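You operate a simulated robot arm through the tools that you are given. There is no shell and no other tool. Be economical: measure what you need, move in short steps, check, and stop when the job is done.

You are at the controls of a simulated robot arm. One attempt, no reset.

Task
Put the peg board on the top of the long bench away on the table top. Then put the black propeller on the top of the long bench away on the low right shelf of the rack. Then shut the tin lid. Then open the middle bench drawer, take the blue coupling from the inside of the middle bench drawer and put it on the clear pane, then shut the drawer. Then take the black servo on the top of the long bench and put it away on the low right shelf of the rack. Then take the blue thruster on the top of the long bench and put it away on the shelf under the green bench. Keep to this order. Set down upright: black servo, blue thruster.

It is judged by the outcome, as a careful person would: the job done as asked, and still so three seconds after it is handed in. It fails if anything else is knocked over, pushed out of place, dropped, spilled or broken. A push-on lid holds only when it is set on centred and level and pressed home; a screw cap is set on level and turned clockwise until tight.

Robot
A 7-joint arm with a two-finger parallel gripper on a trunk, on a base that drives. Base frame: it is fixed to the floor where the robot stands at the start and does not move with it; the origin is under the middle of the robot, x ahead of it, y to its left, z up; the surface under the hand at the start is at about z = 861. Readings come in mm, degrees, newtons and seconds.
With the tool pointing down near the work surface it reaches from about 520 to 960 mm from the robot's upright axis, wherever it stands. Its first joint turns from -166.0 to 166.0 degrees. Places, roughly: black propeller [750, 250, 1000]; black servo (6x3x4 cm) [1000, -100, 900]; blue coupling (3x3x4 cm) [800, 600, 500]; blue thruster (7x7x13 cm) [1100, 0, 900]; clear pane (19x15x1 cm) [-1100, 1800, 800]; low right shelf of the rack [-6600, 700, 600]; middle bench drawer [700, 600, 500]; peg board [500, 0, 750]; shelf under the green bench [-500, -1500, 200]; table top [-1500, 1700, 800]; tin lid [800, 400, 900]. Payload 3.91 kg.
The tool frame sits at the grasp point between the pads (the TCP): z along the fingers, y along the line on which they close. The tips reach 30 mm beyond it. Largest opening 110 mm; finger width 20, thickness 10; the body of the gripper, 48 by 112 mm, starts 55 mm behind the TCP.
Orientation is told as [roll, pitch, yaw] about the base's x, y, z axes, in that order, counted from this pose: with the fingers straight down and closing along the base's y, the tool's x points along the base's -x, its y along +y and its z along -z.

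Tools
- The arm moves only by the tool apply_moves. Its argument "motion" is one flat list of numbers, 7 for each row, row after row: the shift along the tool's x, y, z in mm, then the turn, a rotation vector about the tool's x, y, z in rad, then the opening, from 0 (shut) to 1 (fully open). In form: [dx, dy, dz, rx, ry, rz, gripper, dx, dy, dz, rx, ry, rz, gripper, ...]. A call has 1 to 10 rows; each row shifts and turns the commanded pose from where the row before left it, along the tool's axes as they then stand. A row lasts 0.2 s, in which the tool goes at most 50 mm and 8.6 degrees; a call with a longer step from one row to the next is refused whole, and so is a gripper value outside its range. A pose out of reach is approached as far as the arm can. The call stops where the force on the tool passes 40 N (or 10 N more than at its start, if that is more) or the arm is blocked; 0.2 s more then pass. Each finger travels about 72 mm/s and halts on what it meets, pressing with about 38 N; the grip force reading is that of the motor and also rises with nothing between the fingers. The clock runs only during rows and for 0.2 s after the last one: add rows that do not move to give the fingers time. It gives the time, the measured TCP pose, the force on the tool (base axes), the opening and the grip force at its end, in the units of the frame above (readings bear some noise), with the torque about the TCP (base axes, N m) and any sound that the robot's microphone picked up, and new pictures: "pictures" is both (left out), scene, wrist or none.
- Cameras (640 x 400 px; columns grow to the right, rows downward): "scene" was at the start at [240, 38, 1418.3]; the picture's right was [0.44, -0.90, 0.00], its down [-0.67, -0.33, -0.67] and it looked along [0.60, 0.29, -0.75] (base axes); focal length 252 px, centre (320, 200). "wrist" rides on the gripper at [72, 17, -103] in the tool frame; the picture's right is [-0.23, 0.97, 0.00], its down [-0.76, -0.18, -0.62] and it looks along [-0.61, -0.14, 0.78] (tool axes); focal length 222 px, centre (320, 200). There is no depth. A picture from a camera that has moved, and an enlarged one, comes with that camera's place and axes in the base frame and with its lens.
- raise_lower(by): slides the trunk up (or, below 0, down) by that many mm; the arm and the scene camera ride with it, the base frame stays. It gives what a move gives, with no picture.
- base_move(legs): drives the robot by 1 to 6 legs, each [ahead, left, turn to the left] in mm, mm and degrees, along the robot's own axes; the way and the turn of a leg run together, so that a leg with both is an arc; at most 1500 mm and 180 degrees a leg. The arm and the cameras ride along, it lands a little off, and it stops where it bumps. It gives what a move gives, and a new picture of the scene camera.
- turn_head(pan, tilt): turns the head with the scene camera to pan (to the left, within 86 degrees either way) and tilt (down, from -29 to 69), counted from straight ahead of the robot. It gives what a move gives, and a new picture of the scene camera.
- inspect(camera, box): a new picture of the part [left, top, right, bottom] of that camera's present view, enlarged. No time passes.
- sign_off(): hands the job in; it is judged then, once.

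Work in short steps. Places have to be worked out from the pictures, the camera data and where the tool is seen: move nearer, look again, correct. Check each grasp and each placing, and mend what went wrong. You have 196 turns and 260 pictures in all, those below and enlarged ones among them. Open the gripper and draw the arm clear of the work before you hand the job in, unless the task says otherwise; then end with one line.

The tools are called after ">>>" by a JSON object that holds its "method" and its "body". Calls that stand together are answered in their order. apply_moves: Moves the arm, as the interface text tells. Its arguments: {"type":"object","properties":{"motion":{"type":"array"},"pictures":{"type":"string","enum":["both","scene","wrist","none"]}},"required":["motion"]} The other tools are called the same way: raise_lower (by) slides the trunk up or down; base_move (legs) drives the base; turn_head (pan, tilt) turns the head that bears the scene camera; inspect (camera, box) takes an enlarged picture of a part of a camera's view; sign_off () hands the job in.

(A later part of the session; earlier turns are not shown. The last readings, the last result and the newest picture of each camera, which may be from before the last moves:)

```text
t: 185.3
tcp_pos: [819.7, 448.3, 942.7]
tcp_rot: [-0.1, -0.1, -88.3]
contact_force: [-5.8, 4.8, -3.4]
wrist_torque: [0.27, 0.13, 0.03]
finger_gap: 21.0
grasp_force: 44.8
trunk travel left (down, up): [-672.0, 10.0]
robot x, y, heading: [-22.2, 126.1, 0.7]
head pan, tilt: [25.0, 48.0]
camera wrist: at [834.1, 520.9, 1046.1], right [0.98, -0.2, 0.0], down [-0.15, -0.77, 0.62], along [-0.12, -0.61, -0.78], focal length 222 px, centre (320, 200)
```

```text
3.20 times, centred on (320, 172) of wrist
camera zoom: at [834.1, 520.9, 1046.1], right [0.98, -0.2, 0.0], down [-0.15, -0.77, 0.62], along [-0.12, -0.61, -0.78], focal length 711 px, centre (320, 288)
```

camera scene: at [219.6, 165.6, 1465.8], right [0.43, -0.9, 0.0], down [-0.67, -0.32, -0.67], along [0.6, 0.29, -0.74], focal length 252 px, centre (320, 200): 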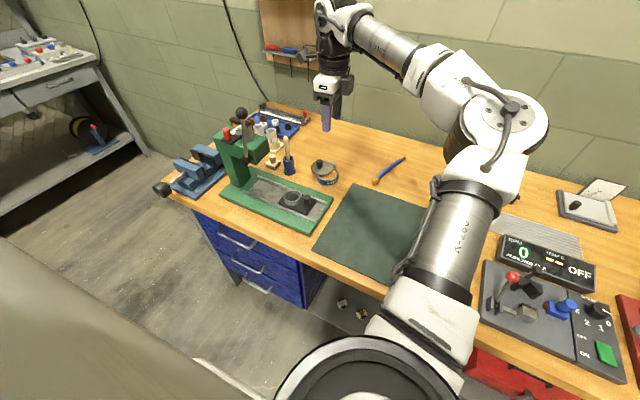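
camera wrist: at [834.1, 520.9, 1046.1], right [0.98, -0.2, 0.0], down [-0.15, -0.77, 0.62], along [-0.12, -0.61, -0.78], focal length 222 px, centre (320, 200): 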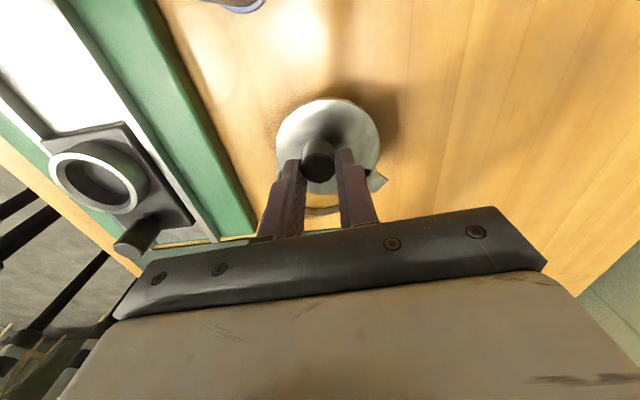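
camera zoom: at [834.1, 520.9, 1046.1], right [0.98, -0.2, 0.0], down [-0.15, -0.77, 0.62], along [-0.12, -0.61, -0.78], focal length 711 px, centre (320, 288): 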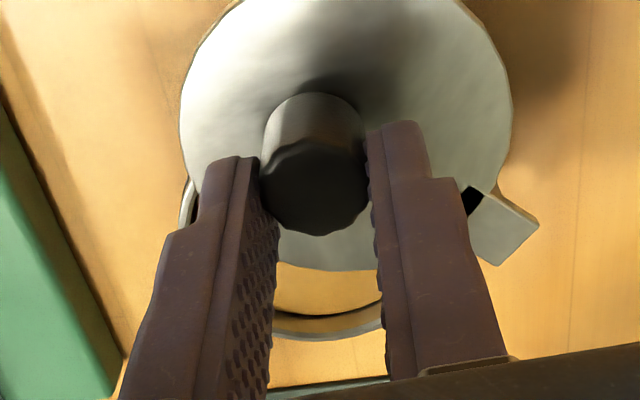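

Knob gripped (gap 21). I swing it about the pivot by half the angle and check forces.

>>> {"method": "apply_moves", "body": {"motion": [-3.4, -2.7, 0, 0, 0, -0.105, 0.1, -3.4, -2.7, 0, 0, 0, -0.105, 0.1, -3.4, -2.7, 0, 0, 0, -0.105, 0.1], "pictures": "wrist"}}

>>> {"method": "inspect", "body": {"camera": "wrist", "box": [220, 80, 420, 205]}}

```text
t: 186.1
tcp_pos: [810.4, 436.8, 942.7]
tcp_rot: [-0.1, -0.1, -70.1]
contact_force: [-14.2, 3.8, -7.1]
wrist_torque: [0.31, 0.39, -0.12]
finger_gap: 20.8
grasp_force: 45.6
trunk travel left (down, up): [-672.0, 10.0]
robot x, y, heading: [-22.7, 129.5, 0.6]
head pan, tilt: [25.0, 48.0]
camera wrist: at [803.1, 510.1, 1046.1], right [0.99, 0.12, 0.0], down [0.09, -0.77, 0.63], along [0.07, -0.62, -0.78], focal length 222 px, centre (320, 200)
```

wrist: 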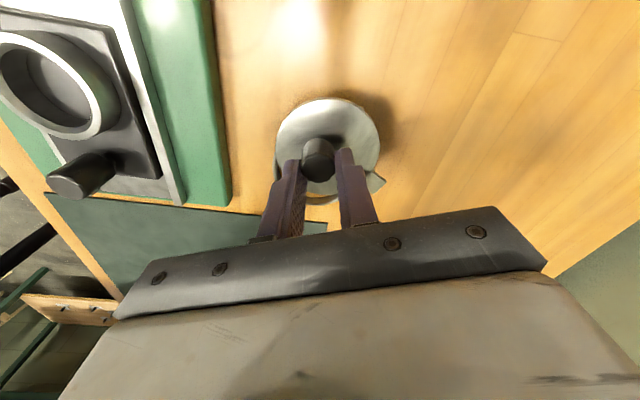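

```text
3.20 times, centred on (320, 142) of wrist
camera zoom: at [803.1, 510.1, 1046.1], right [0.99, 0.12, 0.0], down [0.09, -0.77, 0.63], along [0.07, -0.62, -0.78], focal length 711 px, centre (320, 384)
```

zoom: 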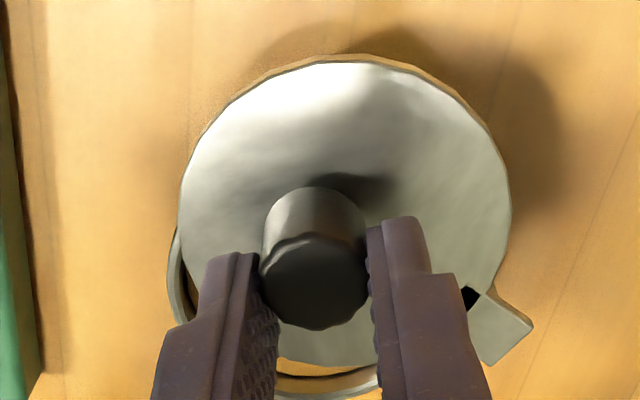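

The lid turns with the gripper; a small side load suggests shifting slightly toward −x. I continue the swing.

>>> {"method": "apply_moves", "body": {"motion": [-2.7, -4.2, 0, 0, 0, -0.105, 0.1, -3.4, -2.7, 0, 0, 0, -0.105, 0.1, -3.0, -2.5, 0, 0, 0, -0.09, 0.1], "pictures": "wrist"}}

>>> {"method": "inspect", "body": {"camera": "wrist", "box": [220, 80, 420, 205]}}

>>> {"method": "inspect", "body": {"camera": "scene", "box": [280, 140, 376, 200]}}

```text
t: 186.9
tcp_pos: [807.2, 422.8, 943.0]
tcp_rot: [-0.3, -0.1, -53.0]
contact_force: [-10.5, 0.3, -9.3]
wrist_torque: [-0.24, -0.02, -0.09]
finger_gap: 21.0
grasp_force: 44.9
trunk travel left (down, up): [-672.0, 10.0]
robot x, y, heading: [-23.2, 130.2, 0.7]
head pan, tilt: [25.0, 48.0]
camera wrist: at [777.4, 490.7, 1046.0], right [0.92, 0.4, 0.0], down [0.31, -0.71, 0.63], along [0.25, -0.57, -0.78], focal length 222 px, centre (320, 200)
```

wrist: 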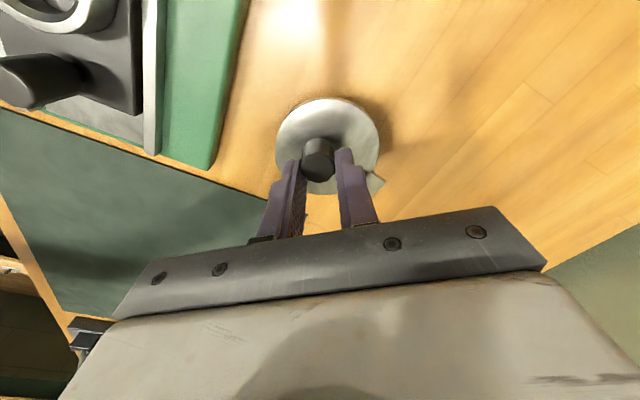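

```text
3.20 times, centred on (320, 142) of wrist
camera zoom: at [777.4, 490.7, 1046.0], right [0.92, 0.4, 0.0], down [0.31, -0.71, 0.63], along [0.25, -0.57, -0.78], focal length 711 px, centre (320, 384)
```

zoom: 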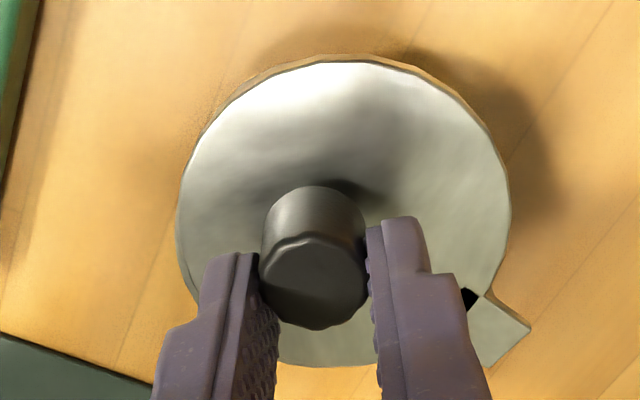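

```text
6.67 times, centred on (328, 170) of scene
camera zoom: at [219.7, 165.9, 1465.7], right [0.43, -0.9, 0.0], down [-0.67, -0.32, -0.67], along [0.6, 0.29, -0.74], focal length 1680 px, centre (267, 400)
```

zoom: 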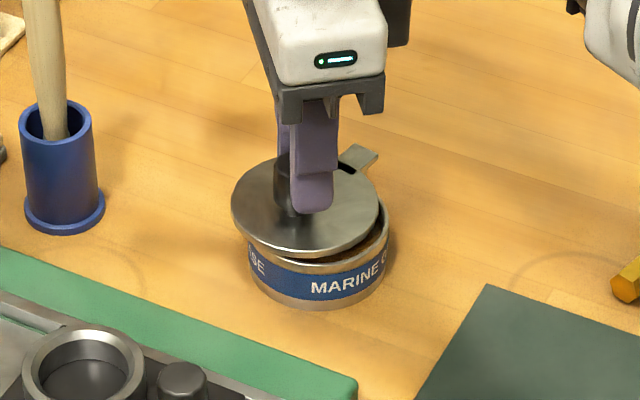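

The lid still leaves a crescent open at the front right, so I swing further, watching for a stop.

>>> {"method": "apply_moves", "body": {"motion": [-3.0, -2.5, 0, 0, 0, -0.09, 0.1, -3.0, -2.2, 0, 0, 0, -0.09, 0.1], "pictures": "none"}}

>>> {"method": "inspect", "body": {"camera": "scene", "box": [280, 140, 376, 200]}}

```text
t: 187.5
tcp_pos: [806.8, 414.5, 942.5]
tcp_rot: [-0.3, -0.1, -42.7]
contact_force: [-18.0, -4.1, -16.4]
wrist_torque: [-0.39, -0.13, -0.16]
finger_gap: 20.9
grasp_force: 44.5
trunk travel left (down, up): [-672.0, 10.0]
robot x, y, heading: [-20.9, 129.8, 0.8]
head pan, tilt: [25.0, 48.0]
```

```text
6.67 times, centred on (328, 170) of scene
camera zoom: at [219.8, 166.0, 1465.5], right [0.43, -0.9, 0.0], down [-0.67, -0.32, -0.67], along [0.6, 0.29, -0.74], focal length 1680 px, centre (267, 400)
```

zoom: 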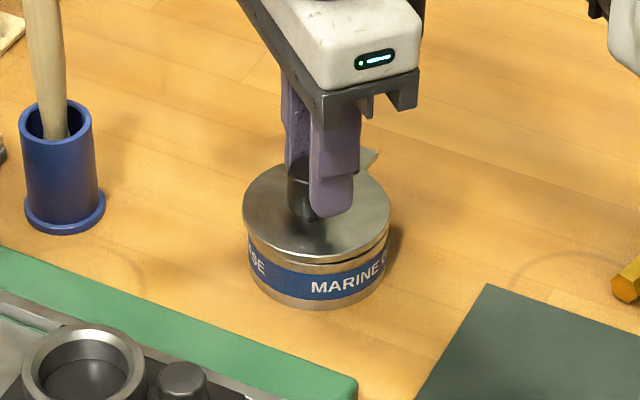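

The lid now looks centred on the tin. I release the knob, lift and look.

>>> {"method": "apply_moves", "body": {"motion": [0, 0, 0, 0, 0, 0, 0.3, 0, 0, 0, 0, 0, 0, 0.5, 0, 0, 0, 0, 0, 0, 0.5, 0, 0, -30, 0, 0, 0, 0.5, 0, 0, -40, 0, 0, 0, 0.5, 0, 0, -40, 0, 0, 0, 0.5], "pictures": "wrist"}}

>>> {"method": "inspect", "body": {"camera": "scene", "box": [280, 140, 376, 200]}}

>>> {"method": "inspect", "body": {"camera": "wrist", "box": [256, 80, 384, 160]}}

```text
t: 188.9
tcp_pos: [807.8, 418.4, 1055.6]
tcp_rot: [-0.1, -0.1, -43.0]
contact_force: [0.1, -0.2, 0.2]
wrist_torque: [0.0, -0.01, 0.0]
finger_gap: 54.7
grasp_force: 0.0
trunk travel left (down, up): [-672.0, 10.0]
robot x, y, heading: [-19.5, 127.5, 0.5]
head pan, tilt: [25.0, 48.0]
camera wrist: at [765.1, 479.3, 1158.7], right [0.83, 0.56, 0.0], down [0.44, -0.65, 0.63], along [0.35, -0.52, -0.78], focal length 222 px, centre (320, 200)
```

wrist: 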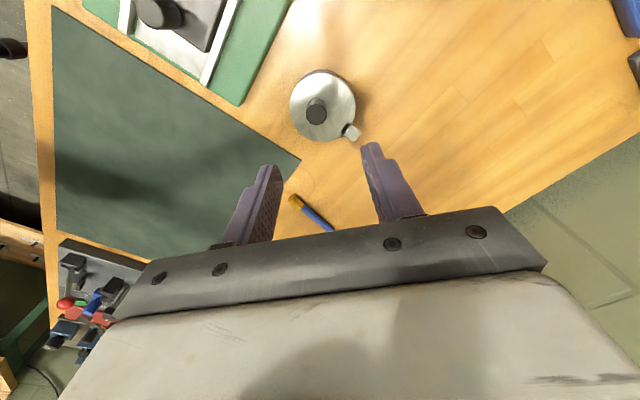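

```text
6.67 times, centred on (328, 170) of scene
camera zoom: at [218.9, 165.6, 1465.8], right [0.43, -0.9, 0.0], down [-0.67, -0.32, -0.67], along [0.6, 0.29, -0.74], focal length 1680 px, centre (267, 400)
```

zoom: 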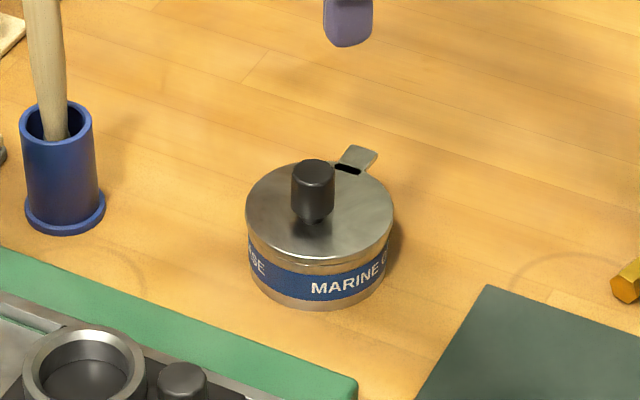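

```text
5.00 times, centred on (320, 120) of wrist
camera zoom: at [765.1, 479.3, 1158.7], right [0.83, 0.56, 0.0], down [0.44, -0.65, 0.63], along [0.35, -0.52, -0.78], focal length 1111 px, centre (320, 600)
```

zoom: 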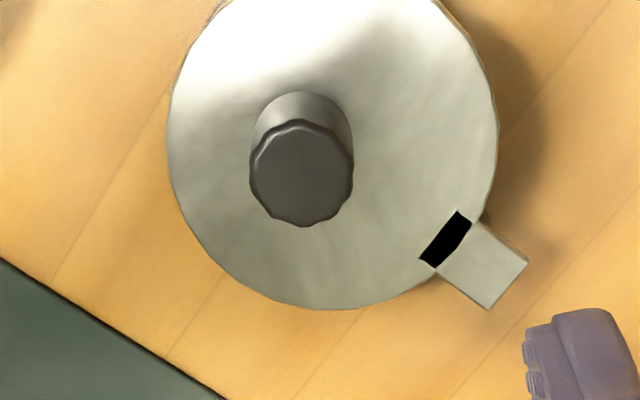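

The lid covers the tin fully. Next the middle drawer: I raise the gripper clear, back off and look at the drawers.

>>> {"method": "apply_moves", "body": {"motion": [0, 0, -40, 0, 0, 0, 0.5, 0, 0, -40, 0, 0, 0, 0.5], "pictures": "none"}}

>>> {"method": "base_move", "body": {"legs": [[-700, 150, 0]]}}

>>> {"method": "turn_head", "body": {"pan": 25, "tilt": 35}}

```text
t: 189.5
tcp_pos: [808.5, 418.7, 1134.2]
tcp_rot: [-0.1, -0.1, -42.9]
contact_force: [1.2, -1.1, 0.2]
wrist_torque: [-0.02, -0.01, 0.02]
finger_gap: 55.1
grasp_force: 0.1
trunk travel left (down, up): [-672.0, 10.0]
robot x, y, heading: [-20.4, 126.6, 0.5]
head pan, tilt: [25.0, 48.0]
```

```text
t: 193.4
tcp_pos: [107.0, 562.3, 1134.8]
tcp_rot: [0.0, 0.0, -43.4]
contact_force: [0.3, 0.1, 0.4]
wrist_torque: [0.04, -0.01, 0.03]
finger_gap: 55.0
grasp_force: 0.1
trunk travel left (down, up): [-672.0, 10.0]
robot x, y, heading: [-725.1, 279.9, 0.2]
head pan, tilt: [25.0, 48.0]
camera scene: at [-484.0, 316.1, 1465.8], right [0.42, -0.91, 0.0], down [-0.67, -0.31, -0.67], along [0.61, 0.28, -0.74], focal length 252 px, centre (320, 200)
```

scene: 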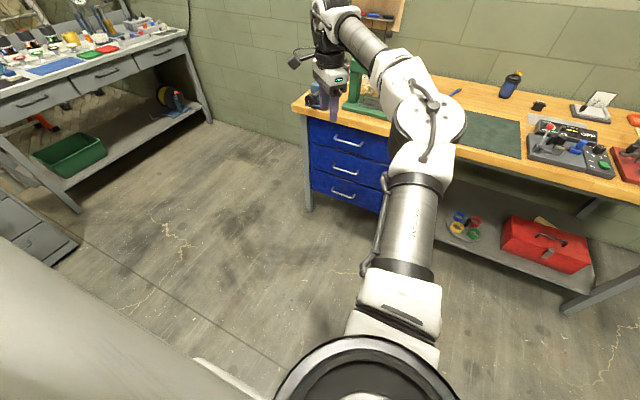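

```text
t: 194.2
tcp_pos: [106.4, 562.8, 1134.7]
tcp_rot: [0.0, -0.1, -43.4]
contact_force: [-0.7, 0.4, -0.7]
wrist_torque: [0.03, 0.04, -0.02]
finger_gap: 55.0
grasp_force: 0.0
trunk travel left (down, up): [-672.0, 10.0]
robot x, y, heading: [-728.3, 276.4, 0.3]
head pan, tilt: [25.0, 35.0]
camera scene: at [-475.2, 319.9, 1484.7], right [0.42, -0.91, 0.0], down [-0.52, -0.24, -0.82], along [0.74, 0.35, -0.57], focal length 252 px, centre (320, 200)
```

scene: 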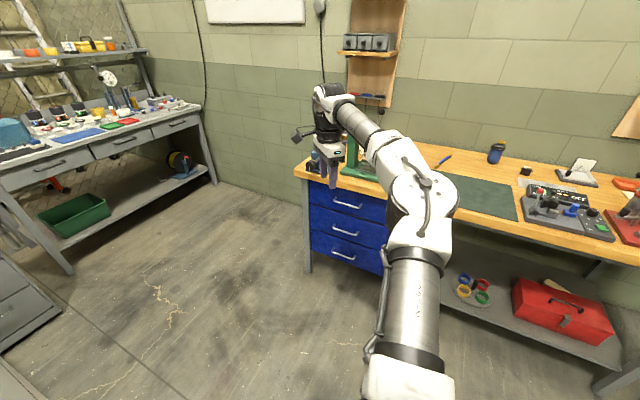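

>>> {"method": "inspect", "body": {"camera": "scene", "box": [288, 160, 416, 290]}}

```text
3.08 times, centred on (352, 225) of scene
camera zoom: at [-475.2, 319.9, 1484.7], right [0.42, -0.91, 0.0], down [-0.52, -0.24, -0.82], along [0.74, 0.35, -0.57], focal length 776 px, centre (222, 123)
```

zoom: 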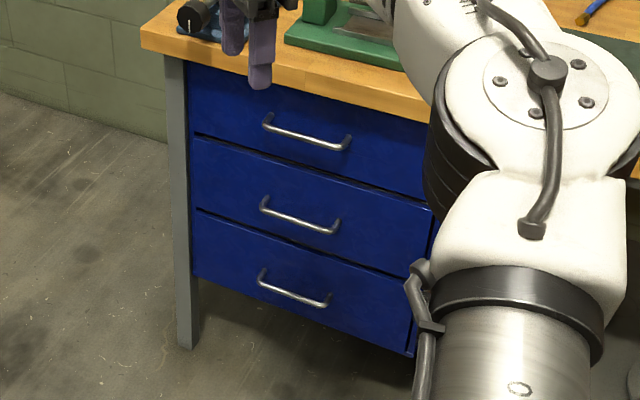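

The middle handle is a horizontal bar around [510, 634, 565]. I turn the gripper to point forward with vertical closing: first yaw −90, then tilt up.

>>> {"method": "apply_moves", "body": {"motion": [0, 0, 0, 0, 0, 0.14, 0.5, 0, 0, 0, 0, 0, 0.14, 0.5, 0, 0, 0, 0, 0, 0.14, 0.5, 0, 0, 0, 0, 0, 0.14, 0.5, 0, 0, 0, 0, 0, 0.14, 0.5, 0, 0, 0, 0, 0, 0.113, 0.5], "pictures": "none"}}

>>> {"method": "apply_moves", "body": {"motion": [0, 0, 0, -0.145, 0, 0, 0.5, 0, 0, 0, -0.145, 0, 0, 0.5, 0, 0, 0, -0.145, 0, 0, 0.5, 0, 0, 0, -0.145, 0, 0, 0.5, 0, 0, 0, -0.145, 0, 0, 0.5, 0, 0, 0, -0.145, 0, 0, 0.5, 0, 0, 0, -0.145, 0, 0, 0.5, 0, 0, 0, -0.145, 0, 0, 0.5, 0, 0, 0, -0.145, 0, 0, 0.5, 0, 0, 0, -0.145, 0, 0, 0.5], "pictures": "scene"}}

```text
t: 195.6
tcp_pos: [106.7, 563.3, 1132.5]
tcp_rot: [0.0, -0.1, -90.2]
contact_force: [0.0, 0.6, 0.1]
wrist_torque: [0.03, 0.02, 0.03]
finger_gap: 55.2
grasp_force: 0.0
trunk travel left (down, up): [-672.0, 10.0]
robot x, y, heading: [-722.3, 279.1, 0.1]
head pan, tilt: [25.0, 35.0]
```

```text
t: 197.8
tcp_pos: [107.9, 565.1, 1134.2]
tcp_rot: [83.2, -0.1, -90.0]
contact_force: [0.1, -0.5, 1.0]
wrist_torque: [0.03, -0.03, -0.01]
finger_gap: 55.0
grasp_force: 0.1
trunk travel left (down, up): [-672.0, 10.0]
robot x, y, heading: [-724.3, 281.6, 0.2]
head pan, tilt: [25.0, 35.0]
camera scene: at [-474.9, 320.0, 1484.7], right [0.42, -0.91, 0.0], down [-0.52, -0.24, -0.82], along [0.74, 0.35, -0.57], focal length 252 px, centre (320, 200)
```

scene: 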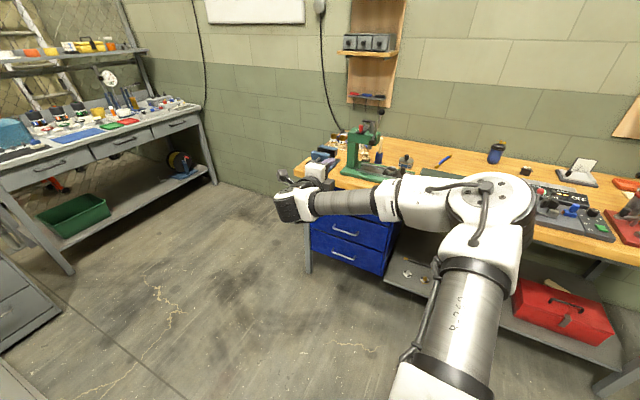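

Works. I finish levelling, lower the trunk to handle height, and drive part of the way closer.

>>> {"method": "apply_moves", "body": {"motion": [0, 0, 0, -0.118, 0, 0, 0.6], "pictures": "none"}}

>>> {"method": "raise_lower", "body": {"by": -400}}

>>> {"method": "raise_lower", "body": {"by": -160}}

>>> {"method": "base_move", "body": {"legs": [[230, 69, 0]]}}

>>> {"method": "apply_moves", "body": {"motion": [0, 0, 0, 0, 0, 0, 0.6], "pictures": "wrist"}}

```text
t: 198.2
tcp_pos: [106.9, 563.8, 1134.1]
tcp_rot: [90.0, -0.2, -90.1]
contact_force: [-0.9, 0.5, 0.3]
wrist_torque: [0.02, 0.0, 0.01]
finger_gap: 65.8
grasp_force: 0.0
trunk travel left (down, up): [-672.0, 10.0]
robot x, y, heading: [-728.0, 277.8, 0.5]
head pan, tilt: [25.0, 35.0]
```

```text
t: 202.0
tcp_pos: [106.7, 561.9, 734.1]
tcp_rot: [89.9, -0.2, -90.0]
contact_force: [-0.4, -0.3, -0.2]
wrist_torque: [0.01, 0.01, 0.0]
finger_gap: 65.9
grasp_force: 0.1
trunk travel left (down, up): [-272.0, 410.0]
robot x, y, heading: [-724.1, 280.2, 0.3]
head pan, tilt: [25.0, 35.0]
```

```text
t: 203.8
tcp_pos: [107.4, 563.6, 574.1]
tcp_rot: [89.9, -0.1, -90.1]
contact_force: [0.7, -0.6, -0.3]
wrist_torque: [-0.01, 0.04, -0.02]
finger_gap: 66.1
grasp_force: 0.0
trunk travel left (down, up): [-112.0, 570.0]
robot x, y, heading: [-724.7, 278.2, 0.2]
head pan, tilt: [25.0, 35.0]
```

```text
t: 205.6
tcp_pos: [341.2, 633.8, 574.6]
tcp_rot: [89.9, -0.1, -89.9]
contact_force: [-0.9, 0.4, 0.1]
wrist_torque: [0.01, 0.01, 0.0]
finger_gap: 65.9
grasp_force: 0.0
trunk travel left (down, up): [-112.0, 570.0]
robot x, y, heading: [-493.0, 351.3, 0.3]
head pan, tilt: [25.0, 35.0]
camera scene: at [-241.0, 390.3, 924.8], right [0.42, -0.91, 0.0], down [-0.52, -0.24, -0.82], along [0.74, 0.35, -0.57], focal length 252 px, centre (320, 200)
```

scene: 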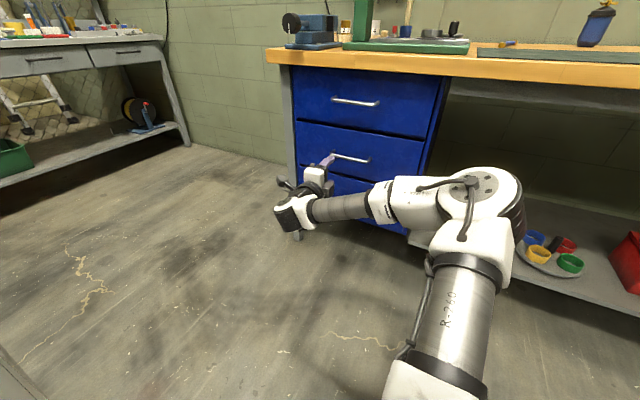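

```text
t: 206.0
tcp_pos: [340.6, 634.1, 573.2]
tcp_rot: [90.0, -0.1, -90.0]
contact_force: [0.0, -1.0, 0.5]
wrist_torque: [0.04, -0.03, 0.04]
finger_gap: 66.2
grasp_force: 0.1
trunk travel left (down, up): [-112.0, 570.0]
robot x, y, heading: [-488.5, 348.9, 0.2]
head pan, tilt: [25.0, 35.0]
camera wrist: at [237.0, 706.0, 591.3], right [0.0, -0.22, 0.97], down [-0.62, -0.76, -0.17], along [0.78, -0.61, -0.14], focal length 222 px, centre (320, 200)
```

wrist: 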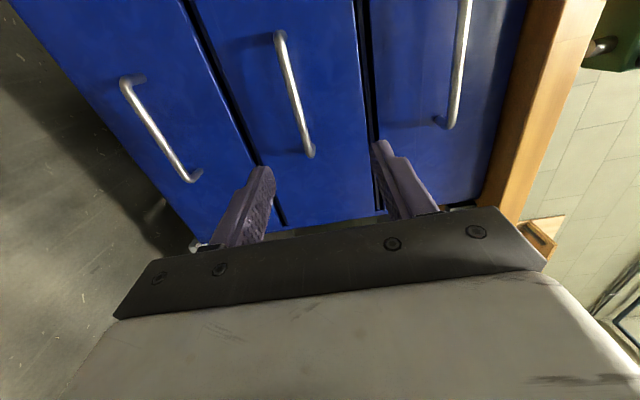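

The middle handle lies at z ≈ 547, y 572–705, x ≈ 510. I lower 26 mm and drive up to it.

>>> {"method": "raise_lower", "body": {"by": -26}}

>>> {"method": "base_move", "body": {"legs": [[110, 0, 0]]}}

>>> {"method": "apply_moves", "body": {"motion": [0, 0, 0, 0, 0, 0, 0.6], "pictures": "wrist"}}

```text
t: 206.7
tcp_pos: [341.5, 634.2, 547.7]
tcp_rot: [89.8, -0.2, -89.8]
contact_force: [0.5, -0.3, 0.2]
wrist_torque: [-0.03, 0.02, 0.02]
finger_gap: 66.0
grasp_force: 0.1
trunk travel left (down, up): [-86.0, 596.0]
robot x, y, heading: [-492.0, 352.3, 0.3]
head pan, tilt: [25.0, 35.0]
```

```text
t: 207.9
tcp_pos: [450.0, 635.6, 547.8]
tcp_rot: [89.9, -0.1, -89.8]
contact_force: [-0.2, 0.7, 0.5]
wrist_torque: [0.0, 0.02, -0.03]
finger_gap: 66.2
grasp_force: 0.0
trunk travel left (down, up): [-86.0, 596.0]
robot x, y, heading: [-380.4, 346.8, 0.1]
head pan, tilt: [25.0, 35.0]
camera scene: at [-130.7, 391.1, 898.8], right [0.43, -0.9, 0.0], down [-0.52, -0.24, -0.82], along [0.74, 0.35, -0.57], focal length 252 px, centre (320, 200)
```

scene: 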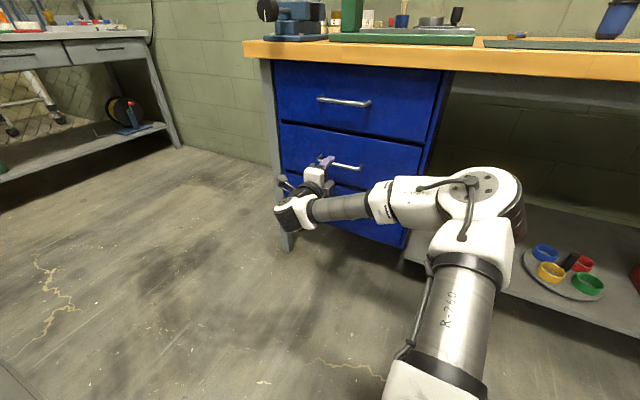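

```text
t: 208.3
tcp_pos: [450.3, 637.4, 548.0]
tcp_rot: [89.9, -0.1, -89.8]
contact_force: [-1.0, -0.4, 1.2]
wrist_torque: [-0.03, 0.0, 0.01]
finger_gap: 66.2
grasp_force: 0.0
trunk travel left (down, up): [-86.0, 596.0]
robot x, y, heading: [-382.9, 351.4, 0.1]
head pan, tilt: [25.0, 35.0]
camera wrist: at [346.7, 707.8, 565.3], right [0.0, -0.22, 0.97], down [-0.62, -0.76, -0.17], along [0.78, -0.6, -0.14], focal length 222 px, centre (320, 200)
```

wrist: 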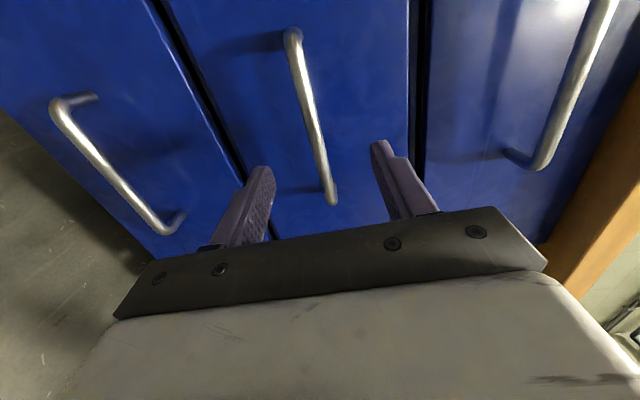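

Handle bar at x ≈ 517, z ≈ 546, between the fingers. I move forward 55 mm and close.

>>> {"method": "apply_moves", "body": {"motion": [0, -2, 20, 0, 0, 0, 0.6, 0, 0, 20, 0, 0, 0, 0.6, 0, 0, 15, 0, 0, 0, 0.6, 0, 0, 0, 0, 0, 0, 0.3, 0, 0, 0, 0, 0, 0, 0.05, 0, 0, 0, 0, 0, 0, 0, 0, 0, 0, 0, 0, 0, 0], "pictures": "wrist"}}

```text
t: 209.9
tcp_pos: [506.9, 637.4, 546.0]
tcp_rot: [89.7, -0.2, -89.8]
contact_force: [-0.9, -0.4, -12.1]
wrist_torque: [0.21, 0.17, 0.13]
finger_gap: 11.7
grasp_force: 44.9
trunk travel left (down, up): [-86.0, 596.0]
robot x, y, heading: [-377.1, 354.3, 0.3]
head pan, tilt: [25.0, 35.0]
camera wrist: at [402.0, 709.7, 562.6], right [0.01, -0.22, 0.97], down [-0.62, -0.76, -0.17], along [0.78, -0.6, -0.14], focal length 222 px, centre (320, 200)
```

wrist: 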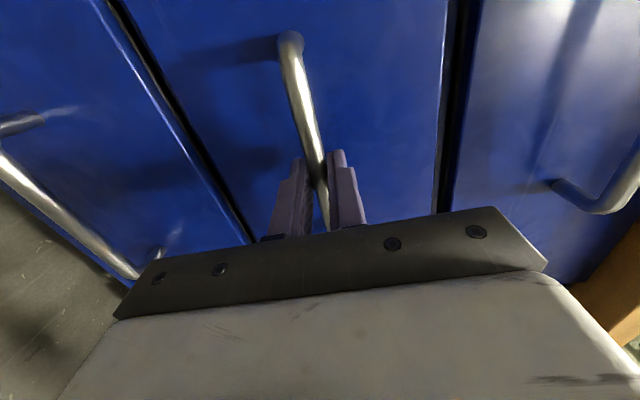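

Handle gripped (gap 11.7). I pull the drawer by backing the base.

>>> {"method": "base_move", "body": {"legs": [[-200, 0, 0]]}}

```text
t: 211.6
tcp_pos: [303.1, 641.6, 545.4]
tcp_rot: [89.5, -0.2, -89.1]
contact_force: [0.7, 34.2, -16.3]
wrist_torque: [0.54, 0.23, 0.64]
finger_gap: 11.8
grasp_force: 45.2
trunk travel left (down, up): [-86.0, 596.0]
robot x, y, heading: [-582.7, 349.1, 0.3]
head pan, tilt: [25.0, 35.0]
camera scene: at [-331.8, 391.1, 898.3], right [0.43, -0.91, 0.0], down [-0.52, -0.25, -0.82], along [0.74, 0.35, -0.58], focal length 252 px, centre (320, 200)
```

scene: 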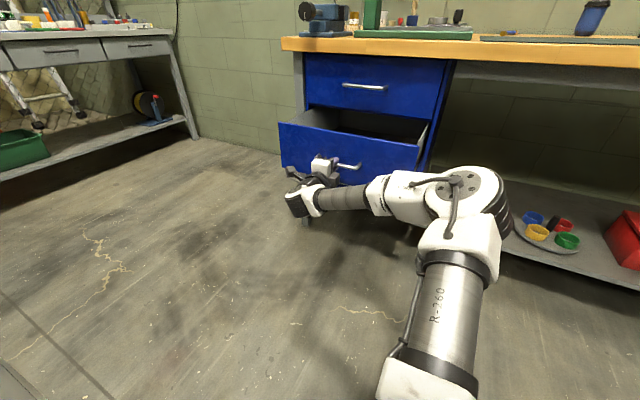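

Drawer is out about 200 mm. I release the handle (side load built up) and back the gripper off.

>>> {"method": "apply_moves", "body": {"motion": [0, 0, 0, 0, 0, 0, 0.3, 0, 0, 0, 0, 0, 0, 0.6, 0, 0, 0, 0, 0, 0, 0.6, 0, 0, -30, 0, 0, 0, 0.6, 0, 0, -40, 0, 0, 0, 0.6], "pictures": "none"}}

>>> {"method": "base_move", "body": {"legs": [[-100, 0, 0]]}}

>>> {"method": "raise_lower", "body": {"by": 350}}

>>> {"method": "turn_head", "body": {"pan": 20, "tilt": 42}}

```text
t: 212.8
tcp_pos: [232.7, 641.1, 546.6]
tcp_rot: [89.7, -0.2, -89.2]
contact_force: [0.0, 0.8, 0.1]
wrist_torque: [0.03, 0.01, 0.02]
finger_gap: 65.8
grasp_force: 0.0
trunk travel left (down, up): [-86.0, 596.0]
robot x, y, heading: [-581.5, 347.3, 0.5]
head pan, tilt: [25.0, 35.0]
```

```text
t: 213.9
tcp_pos: [136.5, 640.0, 545.5]
tcp_rot: [89.7, -0.2, -89.2]
contact_force: [0.2, -0.1, -0.5]
wrist_torque: [0.0, 0.03, 0.01]
finger_gap: 66.0
grasp_force: 0.1
trunk travel left (down, up): [-86.0, 596.0]
robot x, y, heading: [-678.6, 352.5, -0.0]
head pan, tilt: [25.0, 35.0]
camera scene: at [-429.6, 389.8, 898.7], right [0.42, -0.91, 0.0], down [-0.52, -0.24, -0.82], along [0.74, 0.35, -0.57], focal length 252 px, centre (320, 200)
```

scene: 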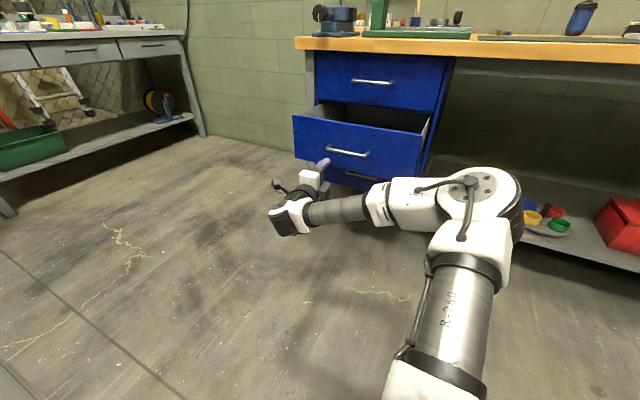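

```text
t: 217.3
tcp_pos: [135.9, 640.4, 896.2]
tcp_rot: [89.7, -0.2, -89.3]
contact_force: [0.4, -0.5, 0.6]
wrist_torque: [-0.08, 0.0, 0.01]
finger_gap: 66.0
grasp_force: 0.1
trunk travel left (down, up): [-436.0, 246.0]
robot x, y, heading: [-678.9, 345.5, 0.2]
head pan, tilt: [25.0, 35.0]
```

```text
t: 218.0
tcp_pos: [136.2, 640.7, 896.1]
tcp_rot: [89.7, -0.3, -89.2]
contact_force: [0.8, 0.1, 0.5]
wrist_torque: [-0.02, 0.0, 0.02]
finger_gap: 66.1
grasp_force: 0.1
trunk travel left (down, up): [-436.0, 246.0]
robot x, y, heading: [-676.7, 348.5, 0.2]
head pan, tilt: [20.0, 42.0]
camera scene: at [-430.9, 381.2, 1238.3], right [0.34, -0.94, 0.0], down [-0.63, -0.23, -0.74], along [0.7, 0.26, -0.67], focal length 252 px, centre (320, 200)
```

scene: 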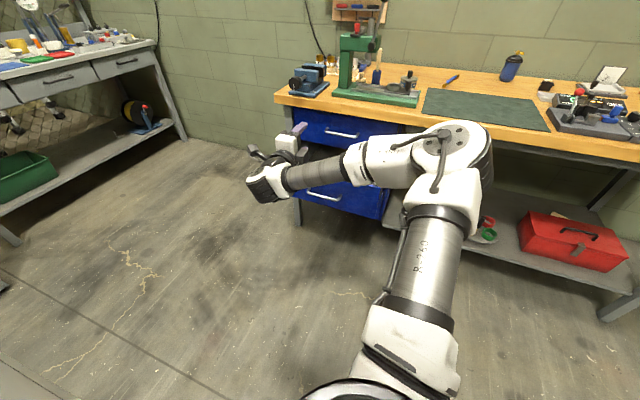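

The arm hides the drawer, so I turn the gripper down again to look in with the wrist camera.

>>> {"method": "apply_moves", "body": {"motion": [0, 0, 0, 0.148, 0, 0, 0.6, 0, 0, 0, 0.148, 0, 0, 0.6, 0, 0, 0, 0.148, 0, 0, 0.6, 0, 0, 0, 0.148, 0, 0, 0.6, 0, 0, 0, 0.148, 0, 0, 0.6, 0, 0, 0, 0.148, 0, 0, 0.6, 0, 0, 0, 0.148, 0, 0, 0.6, 0, 0, 0, 0.148, 0, 0, 0.6, 0, 0, 0, 0.148, 0, 0, 0.6, 0, 0, 0, 0.148, 0, 0, 0.6], "pictures": "none"}}

>>> {"method": "apply_moves", "body": {"motion": [0, 0, 0, 0.085, 0, 0, 0.6], "pictures": "none"}}

>>> {"method": "base_move", "body": {"legs": [[270, -40, 0]]}}

>>> {"method": "apply_moves", "body": {"motion": [0, 0, 0, 0, 0, 0, 0.6], "pictures": "wrist"}}

```text
t: 220.2
tcp_pos: [134.8, 640.1, 896.1]
tcp_rot: [4.7, -0.1, -89.2]
contact_force: [0.3, 0.2, 1.1]
wrist_torque: [0.0, 0.02, -0.02]
finger_gap: 66.0
grasp_force: 0.0
trunk travel left (down, up): [-436.0, 246.0]
robot x, y, heading: [-677.5, 349.7, -0.1]
head pan, tilt: [20.0, 42.0]
```

```text
t: 220.6
tcp_pos: [136.3, 639.1, 897.0]
tcp_rot: [-0.1, -0.2, -89.2]
contact_force: [-0.2, 0.5, -0.3]
wrist_torque: [0.01, 0.01, -0.01]
finger_gap: 66.0
grasp_force: 0.1
trunk travel left (down, up): [-436.0, 246.0]
robot x, y, heading: [-678.0, 351.8, 0.3]
head pan, tilt: [20.0, 42.0]
```

```text
t: 222.5
tcp_pos: [399.3, 601.0, 897.3]
tcp_rot: [0.0, -0.2, -89.2]
contact_force: [-0.4, 0.5, 0.3]
wrist_torque: [0.0, 0.01, 0.0]
finger_gap: 65.8
grasp_force: 0.0
trunk travel left (down, up): [-436.0, 246.0]
robot x, y, heading: [-417.3, 309.8, 0.0]
head pan, tilt: [20.0, 42.0]
camera scene: at [-167.6, 342.0, 1238.2], right [0.34, -0.94, 0.0], down [-0.63, -0.23, -0.74], along [0.7, 0.26, -0.67], focal length 252 px, centre (320, 200)
```

scene: 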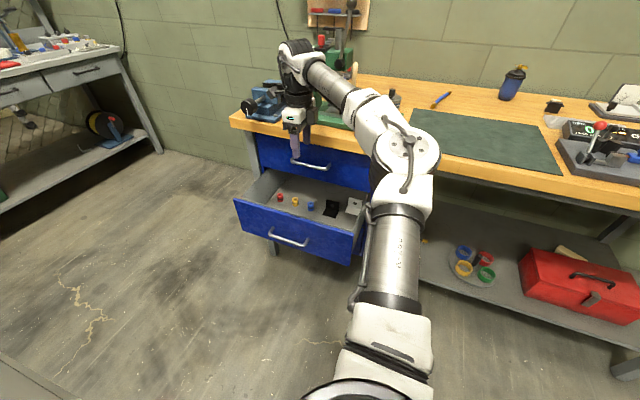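

```text
t: 222.9
tcp_pos: [399.5, 600.3, 896.0]
tcp_rot: [0.0, -0.1, -89.2]
contact_force: [0.0, 0.0, -0.2]
wrist_torque: [0.02, 0.0, -0.01]
finger_gap: 65.8
grasp_force: 0.1
trunk travel left (down, up): [-436.0, 246.0]
robot x, y, heading: [-418.0, 312.3, 0.4]
head pan, tilt: [20.0, 42.0]
camera wrist: at [414.9, 672.6, 1000.1], right [0.98, -0.21, 0.0], down [-0.17, -0.76, 0.63], along [-0.13, -0.61, -0.78], focal length 222 px, centre (320, 200)
```

wrist: 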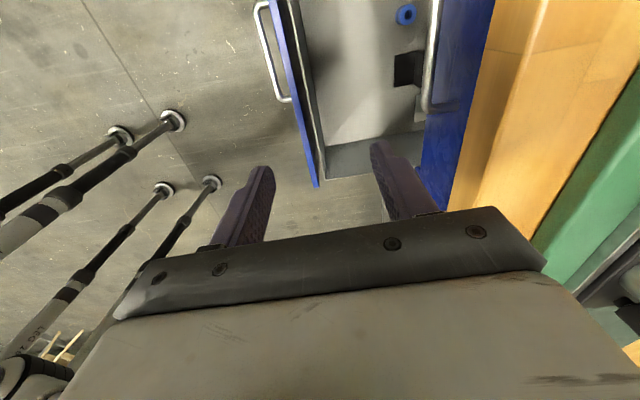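

The blue coupling lies at about [566, 653], still under the bench. I'll pull the drawer further using closed fingers behind its front panel: lower in at [400, 600] first.

>>> {"method": "apply_moves", "body": {"motion": [0, 8, 0, 0, 0, 0, 0.2, 0, 0, 0, 0, 0, 0, 0, 0, 0, 0, 0, 0, 0, 0], "pictures": "none"}}

>>> {"method": "raise_lower", "body": {"by": -250}}

>>> {"method": "apply_moves", "body": {"motion": [0, 0, 20, 0, 0, 0, 0, 0, 0, 20, 0, 0, 0, 0], "pictures": "both"}}

```text
t: 223.7
tcp_pos: [408.2, 601.0, 897.0]
tcp_rot: [-0.1, -0.3, -89.2]
contact_force: [0.1, -0.2, 0.2]
wrist_torque: [0.01, -0.01, 0.02]
finger_gap: 0.3
grasp_force: 38.0
trunk travel left (down, up): [-436.0, 246.0]
robot x, y, heading: [-414.4, 307.4, 0.3]
head pan, tilt: [20.0, 42.0]
```

```text
t: 226.3
tcp_pos: [407.7, 601.6, 647.2]
tcp_rot: [0.1, -0.2, -89.1]
contact_force: [0.1, -0.3, -0.9]
wrist_torque: [0.01, -0.03, 0.03]
finger_gap: 0.0
grasp_force: 36.8
trunk travel left (down, up): [-186.0, 496.0]
robot x, y, heading: [-418.9, 313.6, 0.0]
head pan, tilt: [20.0, 42.0]
```

```text
t: 226.9
tcp_pos: [408.1, 602.7, 607.2]
tcp_rot: [0.1, -0.3, -89.3]
contact_force: [0.5, 0.4, 0.6]
wrist_torque: [0.02, 0.04, 0.01]
finger_gap: 0.0
grasp_force: 37.4
trunk travel left (down, up): [-186.0, 496.0]
robot x, y, heading: [-419.0, 307.0, -0.1]
head pan, tilt: [20.0, 42.0]
camera scene: at [-167.9, 342.0, 988.3], right [0.34, -0.94, 0.0], down [-0.63, -0.23, -0.74], along [0.7, 0.26, -0.67], focal length 252 px, centre (320, 200)
camera wrist: at [423.8, 674.3, 710.4], right [0.98, -0.21, 0.0], down [-0.17, -0.76, 0.63], along [-0.13, -0.61, -0.78], focal length 222 px, centre (320, 200)
```

scene: 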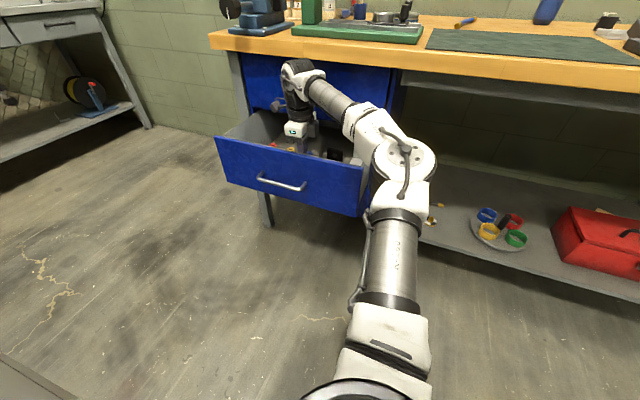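
wrist: 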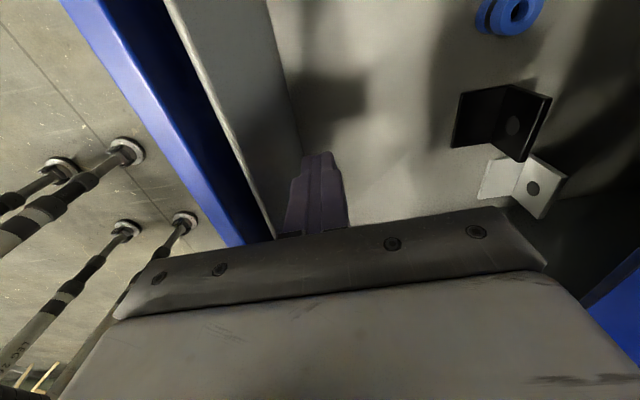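

Fingers are inside. I lower 20 mm more, then back up to draw the drawer out ~150 mm more.

>>> {"method": "apply_moves", "body": {"motion": [0, 0, 15, 0, 0, 0, 0], "pictures": "none"}}

>>> {"method": "base_move", "body": {"legs": [[-170, 0, 0]]}}

>>> {"method": "apply_moves", "body": {"motion": [0, 0, 0, 0, 0, 0, 0], "pictures": "wrist"}}

```text
t: 227.3
tcp_pos: [407.8, 603.8, 591.7]
tcp_rot: [0.1, -0.1, -89.2]
contact_force: [0.1, 0.8, -0.1]
wrist_torque: [0.02, 0.0, -0.02]
finger_gap: 0.0
grasp_force: 37.1
trunk travel left (down, up): [-186.0, 496.0]
robot x, y, heading: [-417.1, 310.2, -0.1]
head pan, tilt: [20.0, 42.0]
```

```text
t: 228.9
tcp_pos: [237.7, 601.7, 594.7]
tcp_rot: [0.7, 0.2, -89.7]
contact_force: [1.1, 0.5, -0.2]
wrist_torque: [-0.03, 0.05, -0.03]
finger_gap: 0.3
grasp_force: 37.3
trunk travel left (down, up): [-186.0, 496.0]
robot x, y, heading: [-589.9, 307.9, -0.1]
head pan, tilt: [20.0, 42.0]
stopped in leg 1: the force on the tool passed its limit at 50 N (the readings are from after the stop); the commanded pose is now the measured one
camera scene: at [-341.4, 341.7, 988.2], right [0.34, -0.94, 0.0], down [-0.63, -0.23, -0.74], along [0.7, 0.26, -0.67], focal length 252 px, centre (320, 200)
```

scene: 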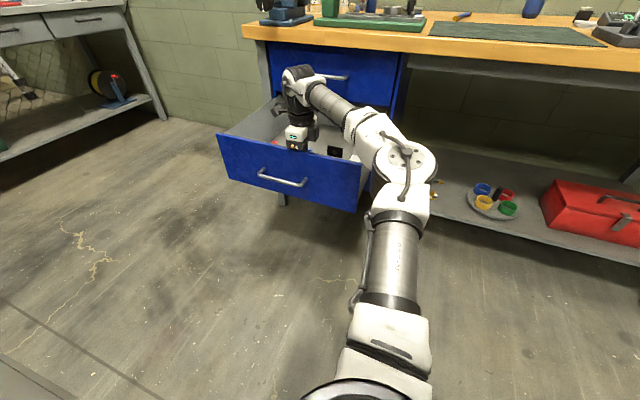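

```text
t: 229.3
tcp_pos: [238.6, 601.4, 594.1]
tcp_rot: [0.8, 0.3, -89.7]
contact_force: [2.3, 0.4, -1.0]
wrist_torque: [-0.02, 0.06, -0.04]
finger_gap: 0.0
grasp_force: 37.5
trunk travel left (down, up): [-186.0, 496.0]
robot x, y, heading: [-591.5, 306.0, -0.1]
head pan, tilt: [20.0, 42.0]
camera wrist: at [253.1, 673.5, 697.5], right [0.98, -0.22, 0.01], down [-0.18, -0.76, 0.62], along [-0.13, -0.6, -0.79], focal length 222 px, centre (320, 200)
```

wrist: 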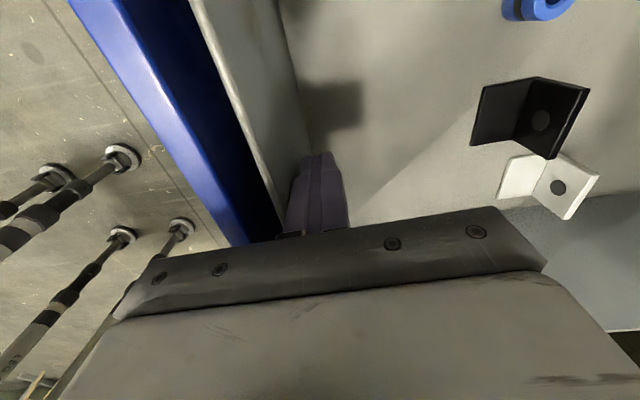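

Drawer at its full extension. I lift out and move over the coupling (≈[410, 652]) to look.

>>> {"method": "raise_lower", "body": {"by": 120}}

>>> {"method": "base_move", "body": {"legs": [[160, 20, 0]]}}

>>> {"method": "apply_moves", "body": {"motion": [0, 0, 0, 0.012, -0.005, 0, 0.3, 0, 0, 0, 0, 0, 0, 0.6, 0, 0, 0, 0, 0, 0, 0.6], "pictures": "wrist"}}

```text
t: 230.8
tcp_pos: [236.9, 602.4, 714.2]
tcp_rot: [0.7, 0.2, -89.7]
contact_force: [-0.5, -0.2, 0.7]
wrist_torque: [0.0, 0.0, 0.01]
finger_gap: 0.0
grasp_force: 37.2
trunk travel left (down, up): [-306.0, 376.0]
robot x, y, heading: [-591.9, 309.9, -0.1]
head pan, tilt: [20.0, 42.0]
```

```text
t: 232.2
tcp_pos: [393.4, 620.8, 713.2]
tcp_rot: [0.7, 0.3, -89.7]
contact_force: [0.0, -0.5, 0.2]
wrist_torque: [0.0, 0.02, 0.0]
finger_gap: 0.0
grasp_force: 37.6
trunk travel left (down, up): [-306.0, 376.0]
robot x, y, heading: [-438.1, 326.5, 0.1]
head pan, tilt: [20.0, 42.0]
camera scene: at [-187.9, 361.4, 1108.2], right [0.34, -0.94, 0.0], down [-0.63, -0.23, -0.74], along [0.7, 0.25, -0.67], focal length 252 px, centre (320, 200)
```

scene: 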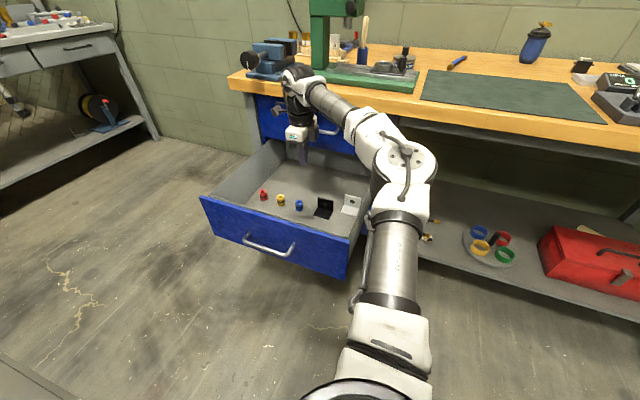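

```text
t: 233.0
tcp_pos: [391.8, 620.9, 713.3]
tcp_rot: [0.0, -0.1, -89.8]
contact_force: [-0.4, 0.1, 0.4]
wrist_torque: [0.0, 0.01, 0.01]
finger_gap: 65.9
grasp_force: 0.0
trunk travel left (down, up): [-306.0, 376.0]
robot x, y, heading: [-435.3, 328.7, 0.1]
head pan, tilt: [20.0, 42.0]
camera wrist: at [408.2, 692.5, 817.1], right [0.97, -0.22, 0.0], down [-0.17, -0.76, 0.62], along [-0.14, -0.61, -0.78], focal length 222 px, centre (320, 200)
```

wrist: 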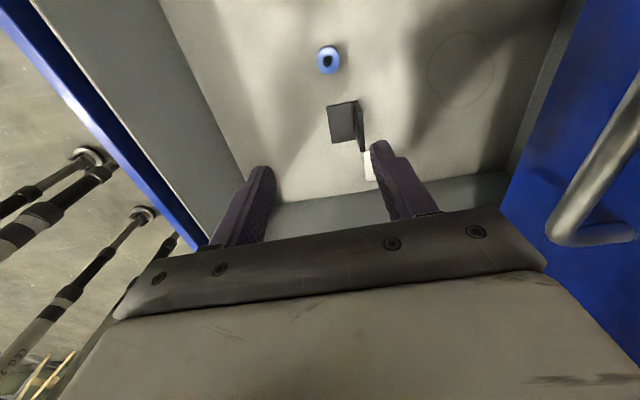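

The coupling stands at about [409, 654], mid-height z ≈ 487. I centre over it and lower.

>>> {"method": "apply_moves", "body": {"motion": [33, 17, 0, 0, 0, 0, 0.6], "pictures": "none"}}

>>> {"method": "raise_lower", "body": {"by": -130}}

>>> {"method": "apply_moves", "body": {"motion": [0, 0, 0, 0, 0, 0, 0.6], "pictures": "wrist"}}

>>> {"method": "inspect", "body": {"camera": "wrist", "box": [220, 80, 420, 205]}}

```text
t: 233.4
tcp_pos: [407.7, 653.3, 713.1]
tcp_rot: [0.0, -0.1, -89.7]
contact_force: [-0.9, -1.0, -0.5]
wrist_torque: [0.05, 0.0, 0.03]
finger_gap: 66.0
grasp_force: 0.1
trunk travel left (down, up): [-306.0, 376.0]
robot x, y, heading: [-435.4, 330.3, 0.2]
head pan, tilt: [20.0, 42.0]
```

```text
t: 235.0
tcp_pos: [407.2, 654.8, 584.3]
tcp_rot: [0.0, -0.1, -89.8]
contact_force: [-0.1, 0.4, 0.6]
wrist_torque: [-0.02, 0.0, 0.01]
finger_gap: 66.1
grasp_force: 0.1
trunk travel left (down, up): [-176.0, 506.0]
robot x, y, heading: [-435.0, 326.5, -0.0]
head pan, tilt: [20.0, 42.0]
```

```text
t: 235.4
tcp_pos: [407.6, 654.6, 583.2]
tcp_rot: [0.0, -0.1, -89.7]
contact_force: [-0.5, 0.4, 0.6]
wrist_torque: [-0.01, -0.01, 0.05]
finger_gap: 66.0
grasp_force: 0.1
trunk travel left (down, up): [-176.0, 506.0]
robot x, y, heading: [-433.4, 330.4, -0.0]
head pan, tilt: [20.0, 42.0]
camera wrist: at [423.2, 726.4, 686.2], right [0.97, -0.22, 0.0], down [-0.17, -0.76, 0.62], along [-0.14, -0.61, -0.78], focal length 222 px, centre (320, 200)
```

wrist: 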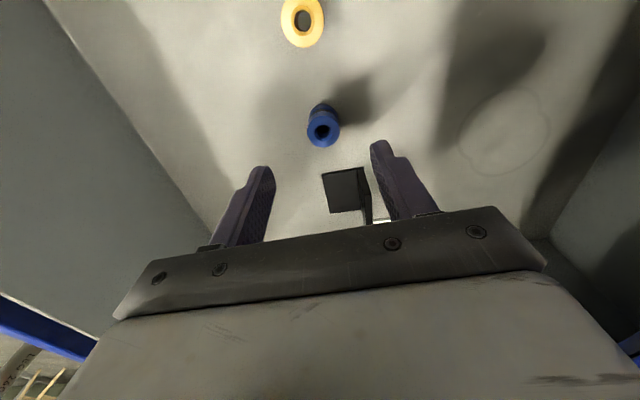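

```text
3.20 times, centred on (320, 142) of wrist
camera zoom: at [423.2, 726.4, 686.2], right [0.97, -0.22, 0.0], down [-0.17, -0.76, 0.62], along [-0.14, -0.61, -0.78], focal length 711 px, centre (320, 384)
```

zoom: 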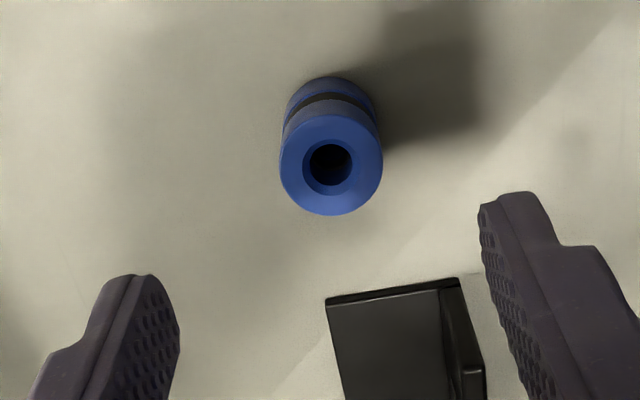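

Centred over the coupling (top z ≈ 498). I descend to TCP ≈ 497 carefully and close.

>>> {"method": "apply_moves", "body": {"motion": [0, 1, 30, 0, 0, 0, 0.6, 0, 0, 30, 0, 0, 0, 0.6, 0, 0, 15, 0, 0, 0, 0.6, 0, 0, 10, 0, 0, 0, 0.6, 0, 0, 0, 0, 0, 0, 0.3, 0, 0, 0, 0, 0, 0, 0.15, 0, 0, 0, 0, 0, 0, 0.15], "pictures": "wrist"}}

>>> {"method": "inspect", "body": {"camera": "wrist", "box": [220, 110, 420, 235]}}

```text
t: 237.0
tcp_pos: [407.5, 653.9, 499.1]
tcp_rot: [0.2, 0.0, -89.8]
contact_force: [1.6, -3.6, 13.6]
wrist_torque: [-0.03, 0.21, 0.0]
finger_gap: 26.1
grasp_force: 38.3
trunk travel left (down, up): [-176.0, 506.0]
robot x, y, heading: [-434.5, 327.6, 0.1]
head pan, tilt: [20.0, 42.0]
camera wrist: at [424.4, 725.9, 602.6], right [0.97, -0.22, 0.0], down [-0.18, -0.76, 0.62], along [-0.14, -0.61, -0.78], focal length 222 px, centre (320, 200)
```

wrist: 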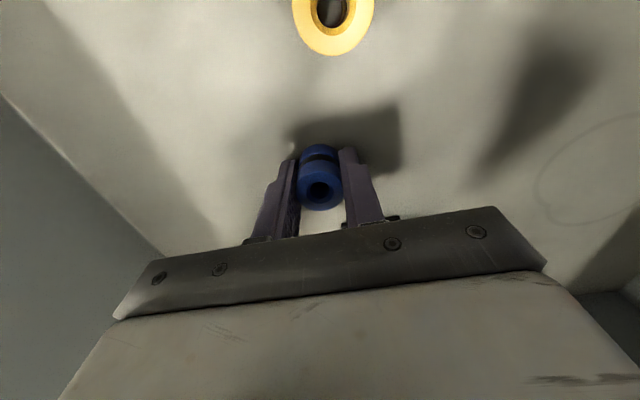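

```text
3.20 times, centred on (320, 172) of wrist
camera zoom: at [424.4, 725.9, 602.6], right [0.97, -0.22, 0.0], down [-0.18, -0.76, 0.62], along [-0.14, -0.61, -0.78], focal length 711 px, centre (320, 288)
```

zoom: 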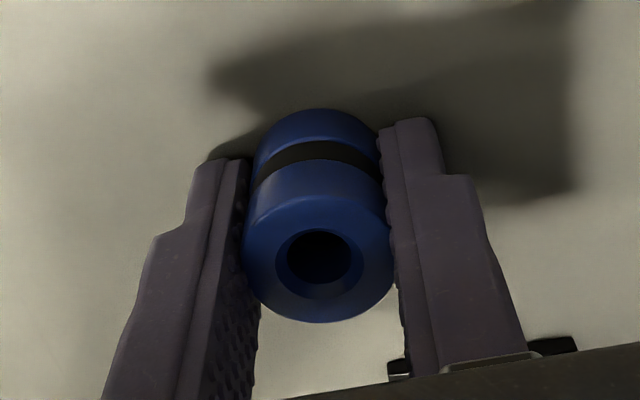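

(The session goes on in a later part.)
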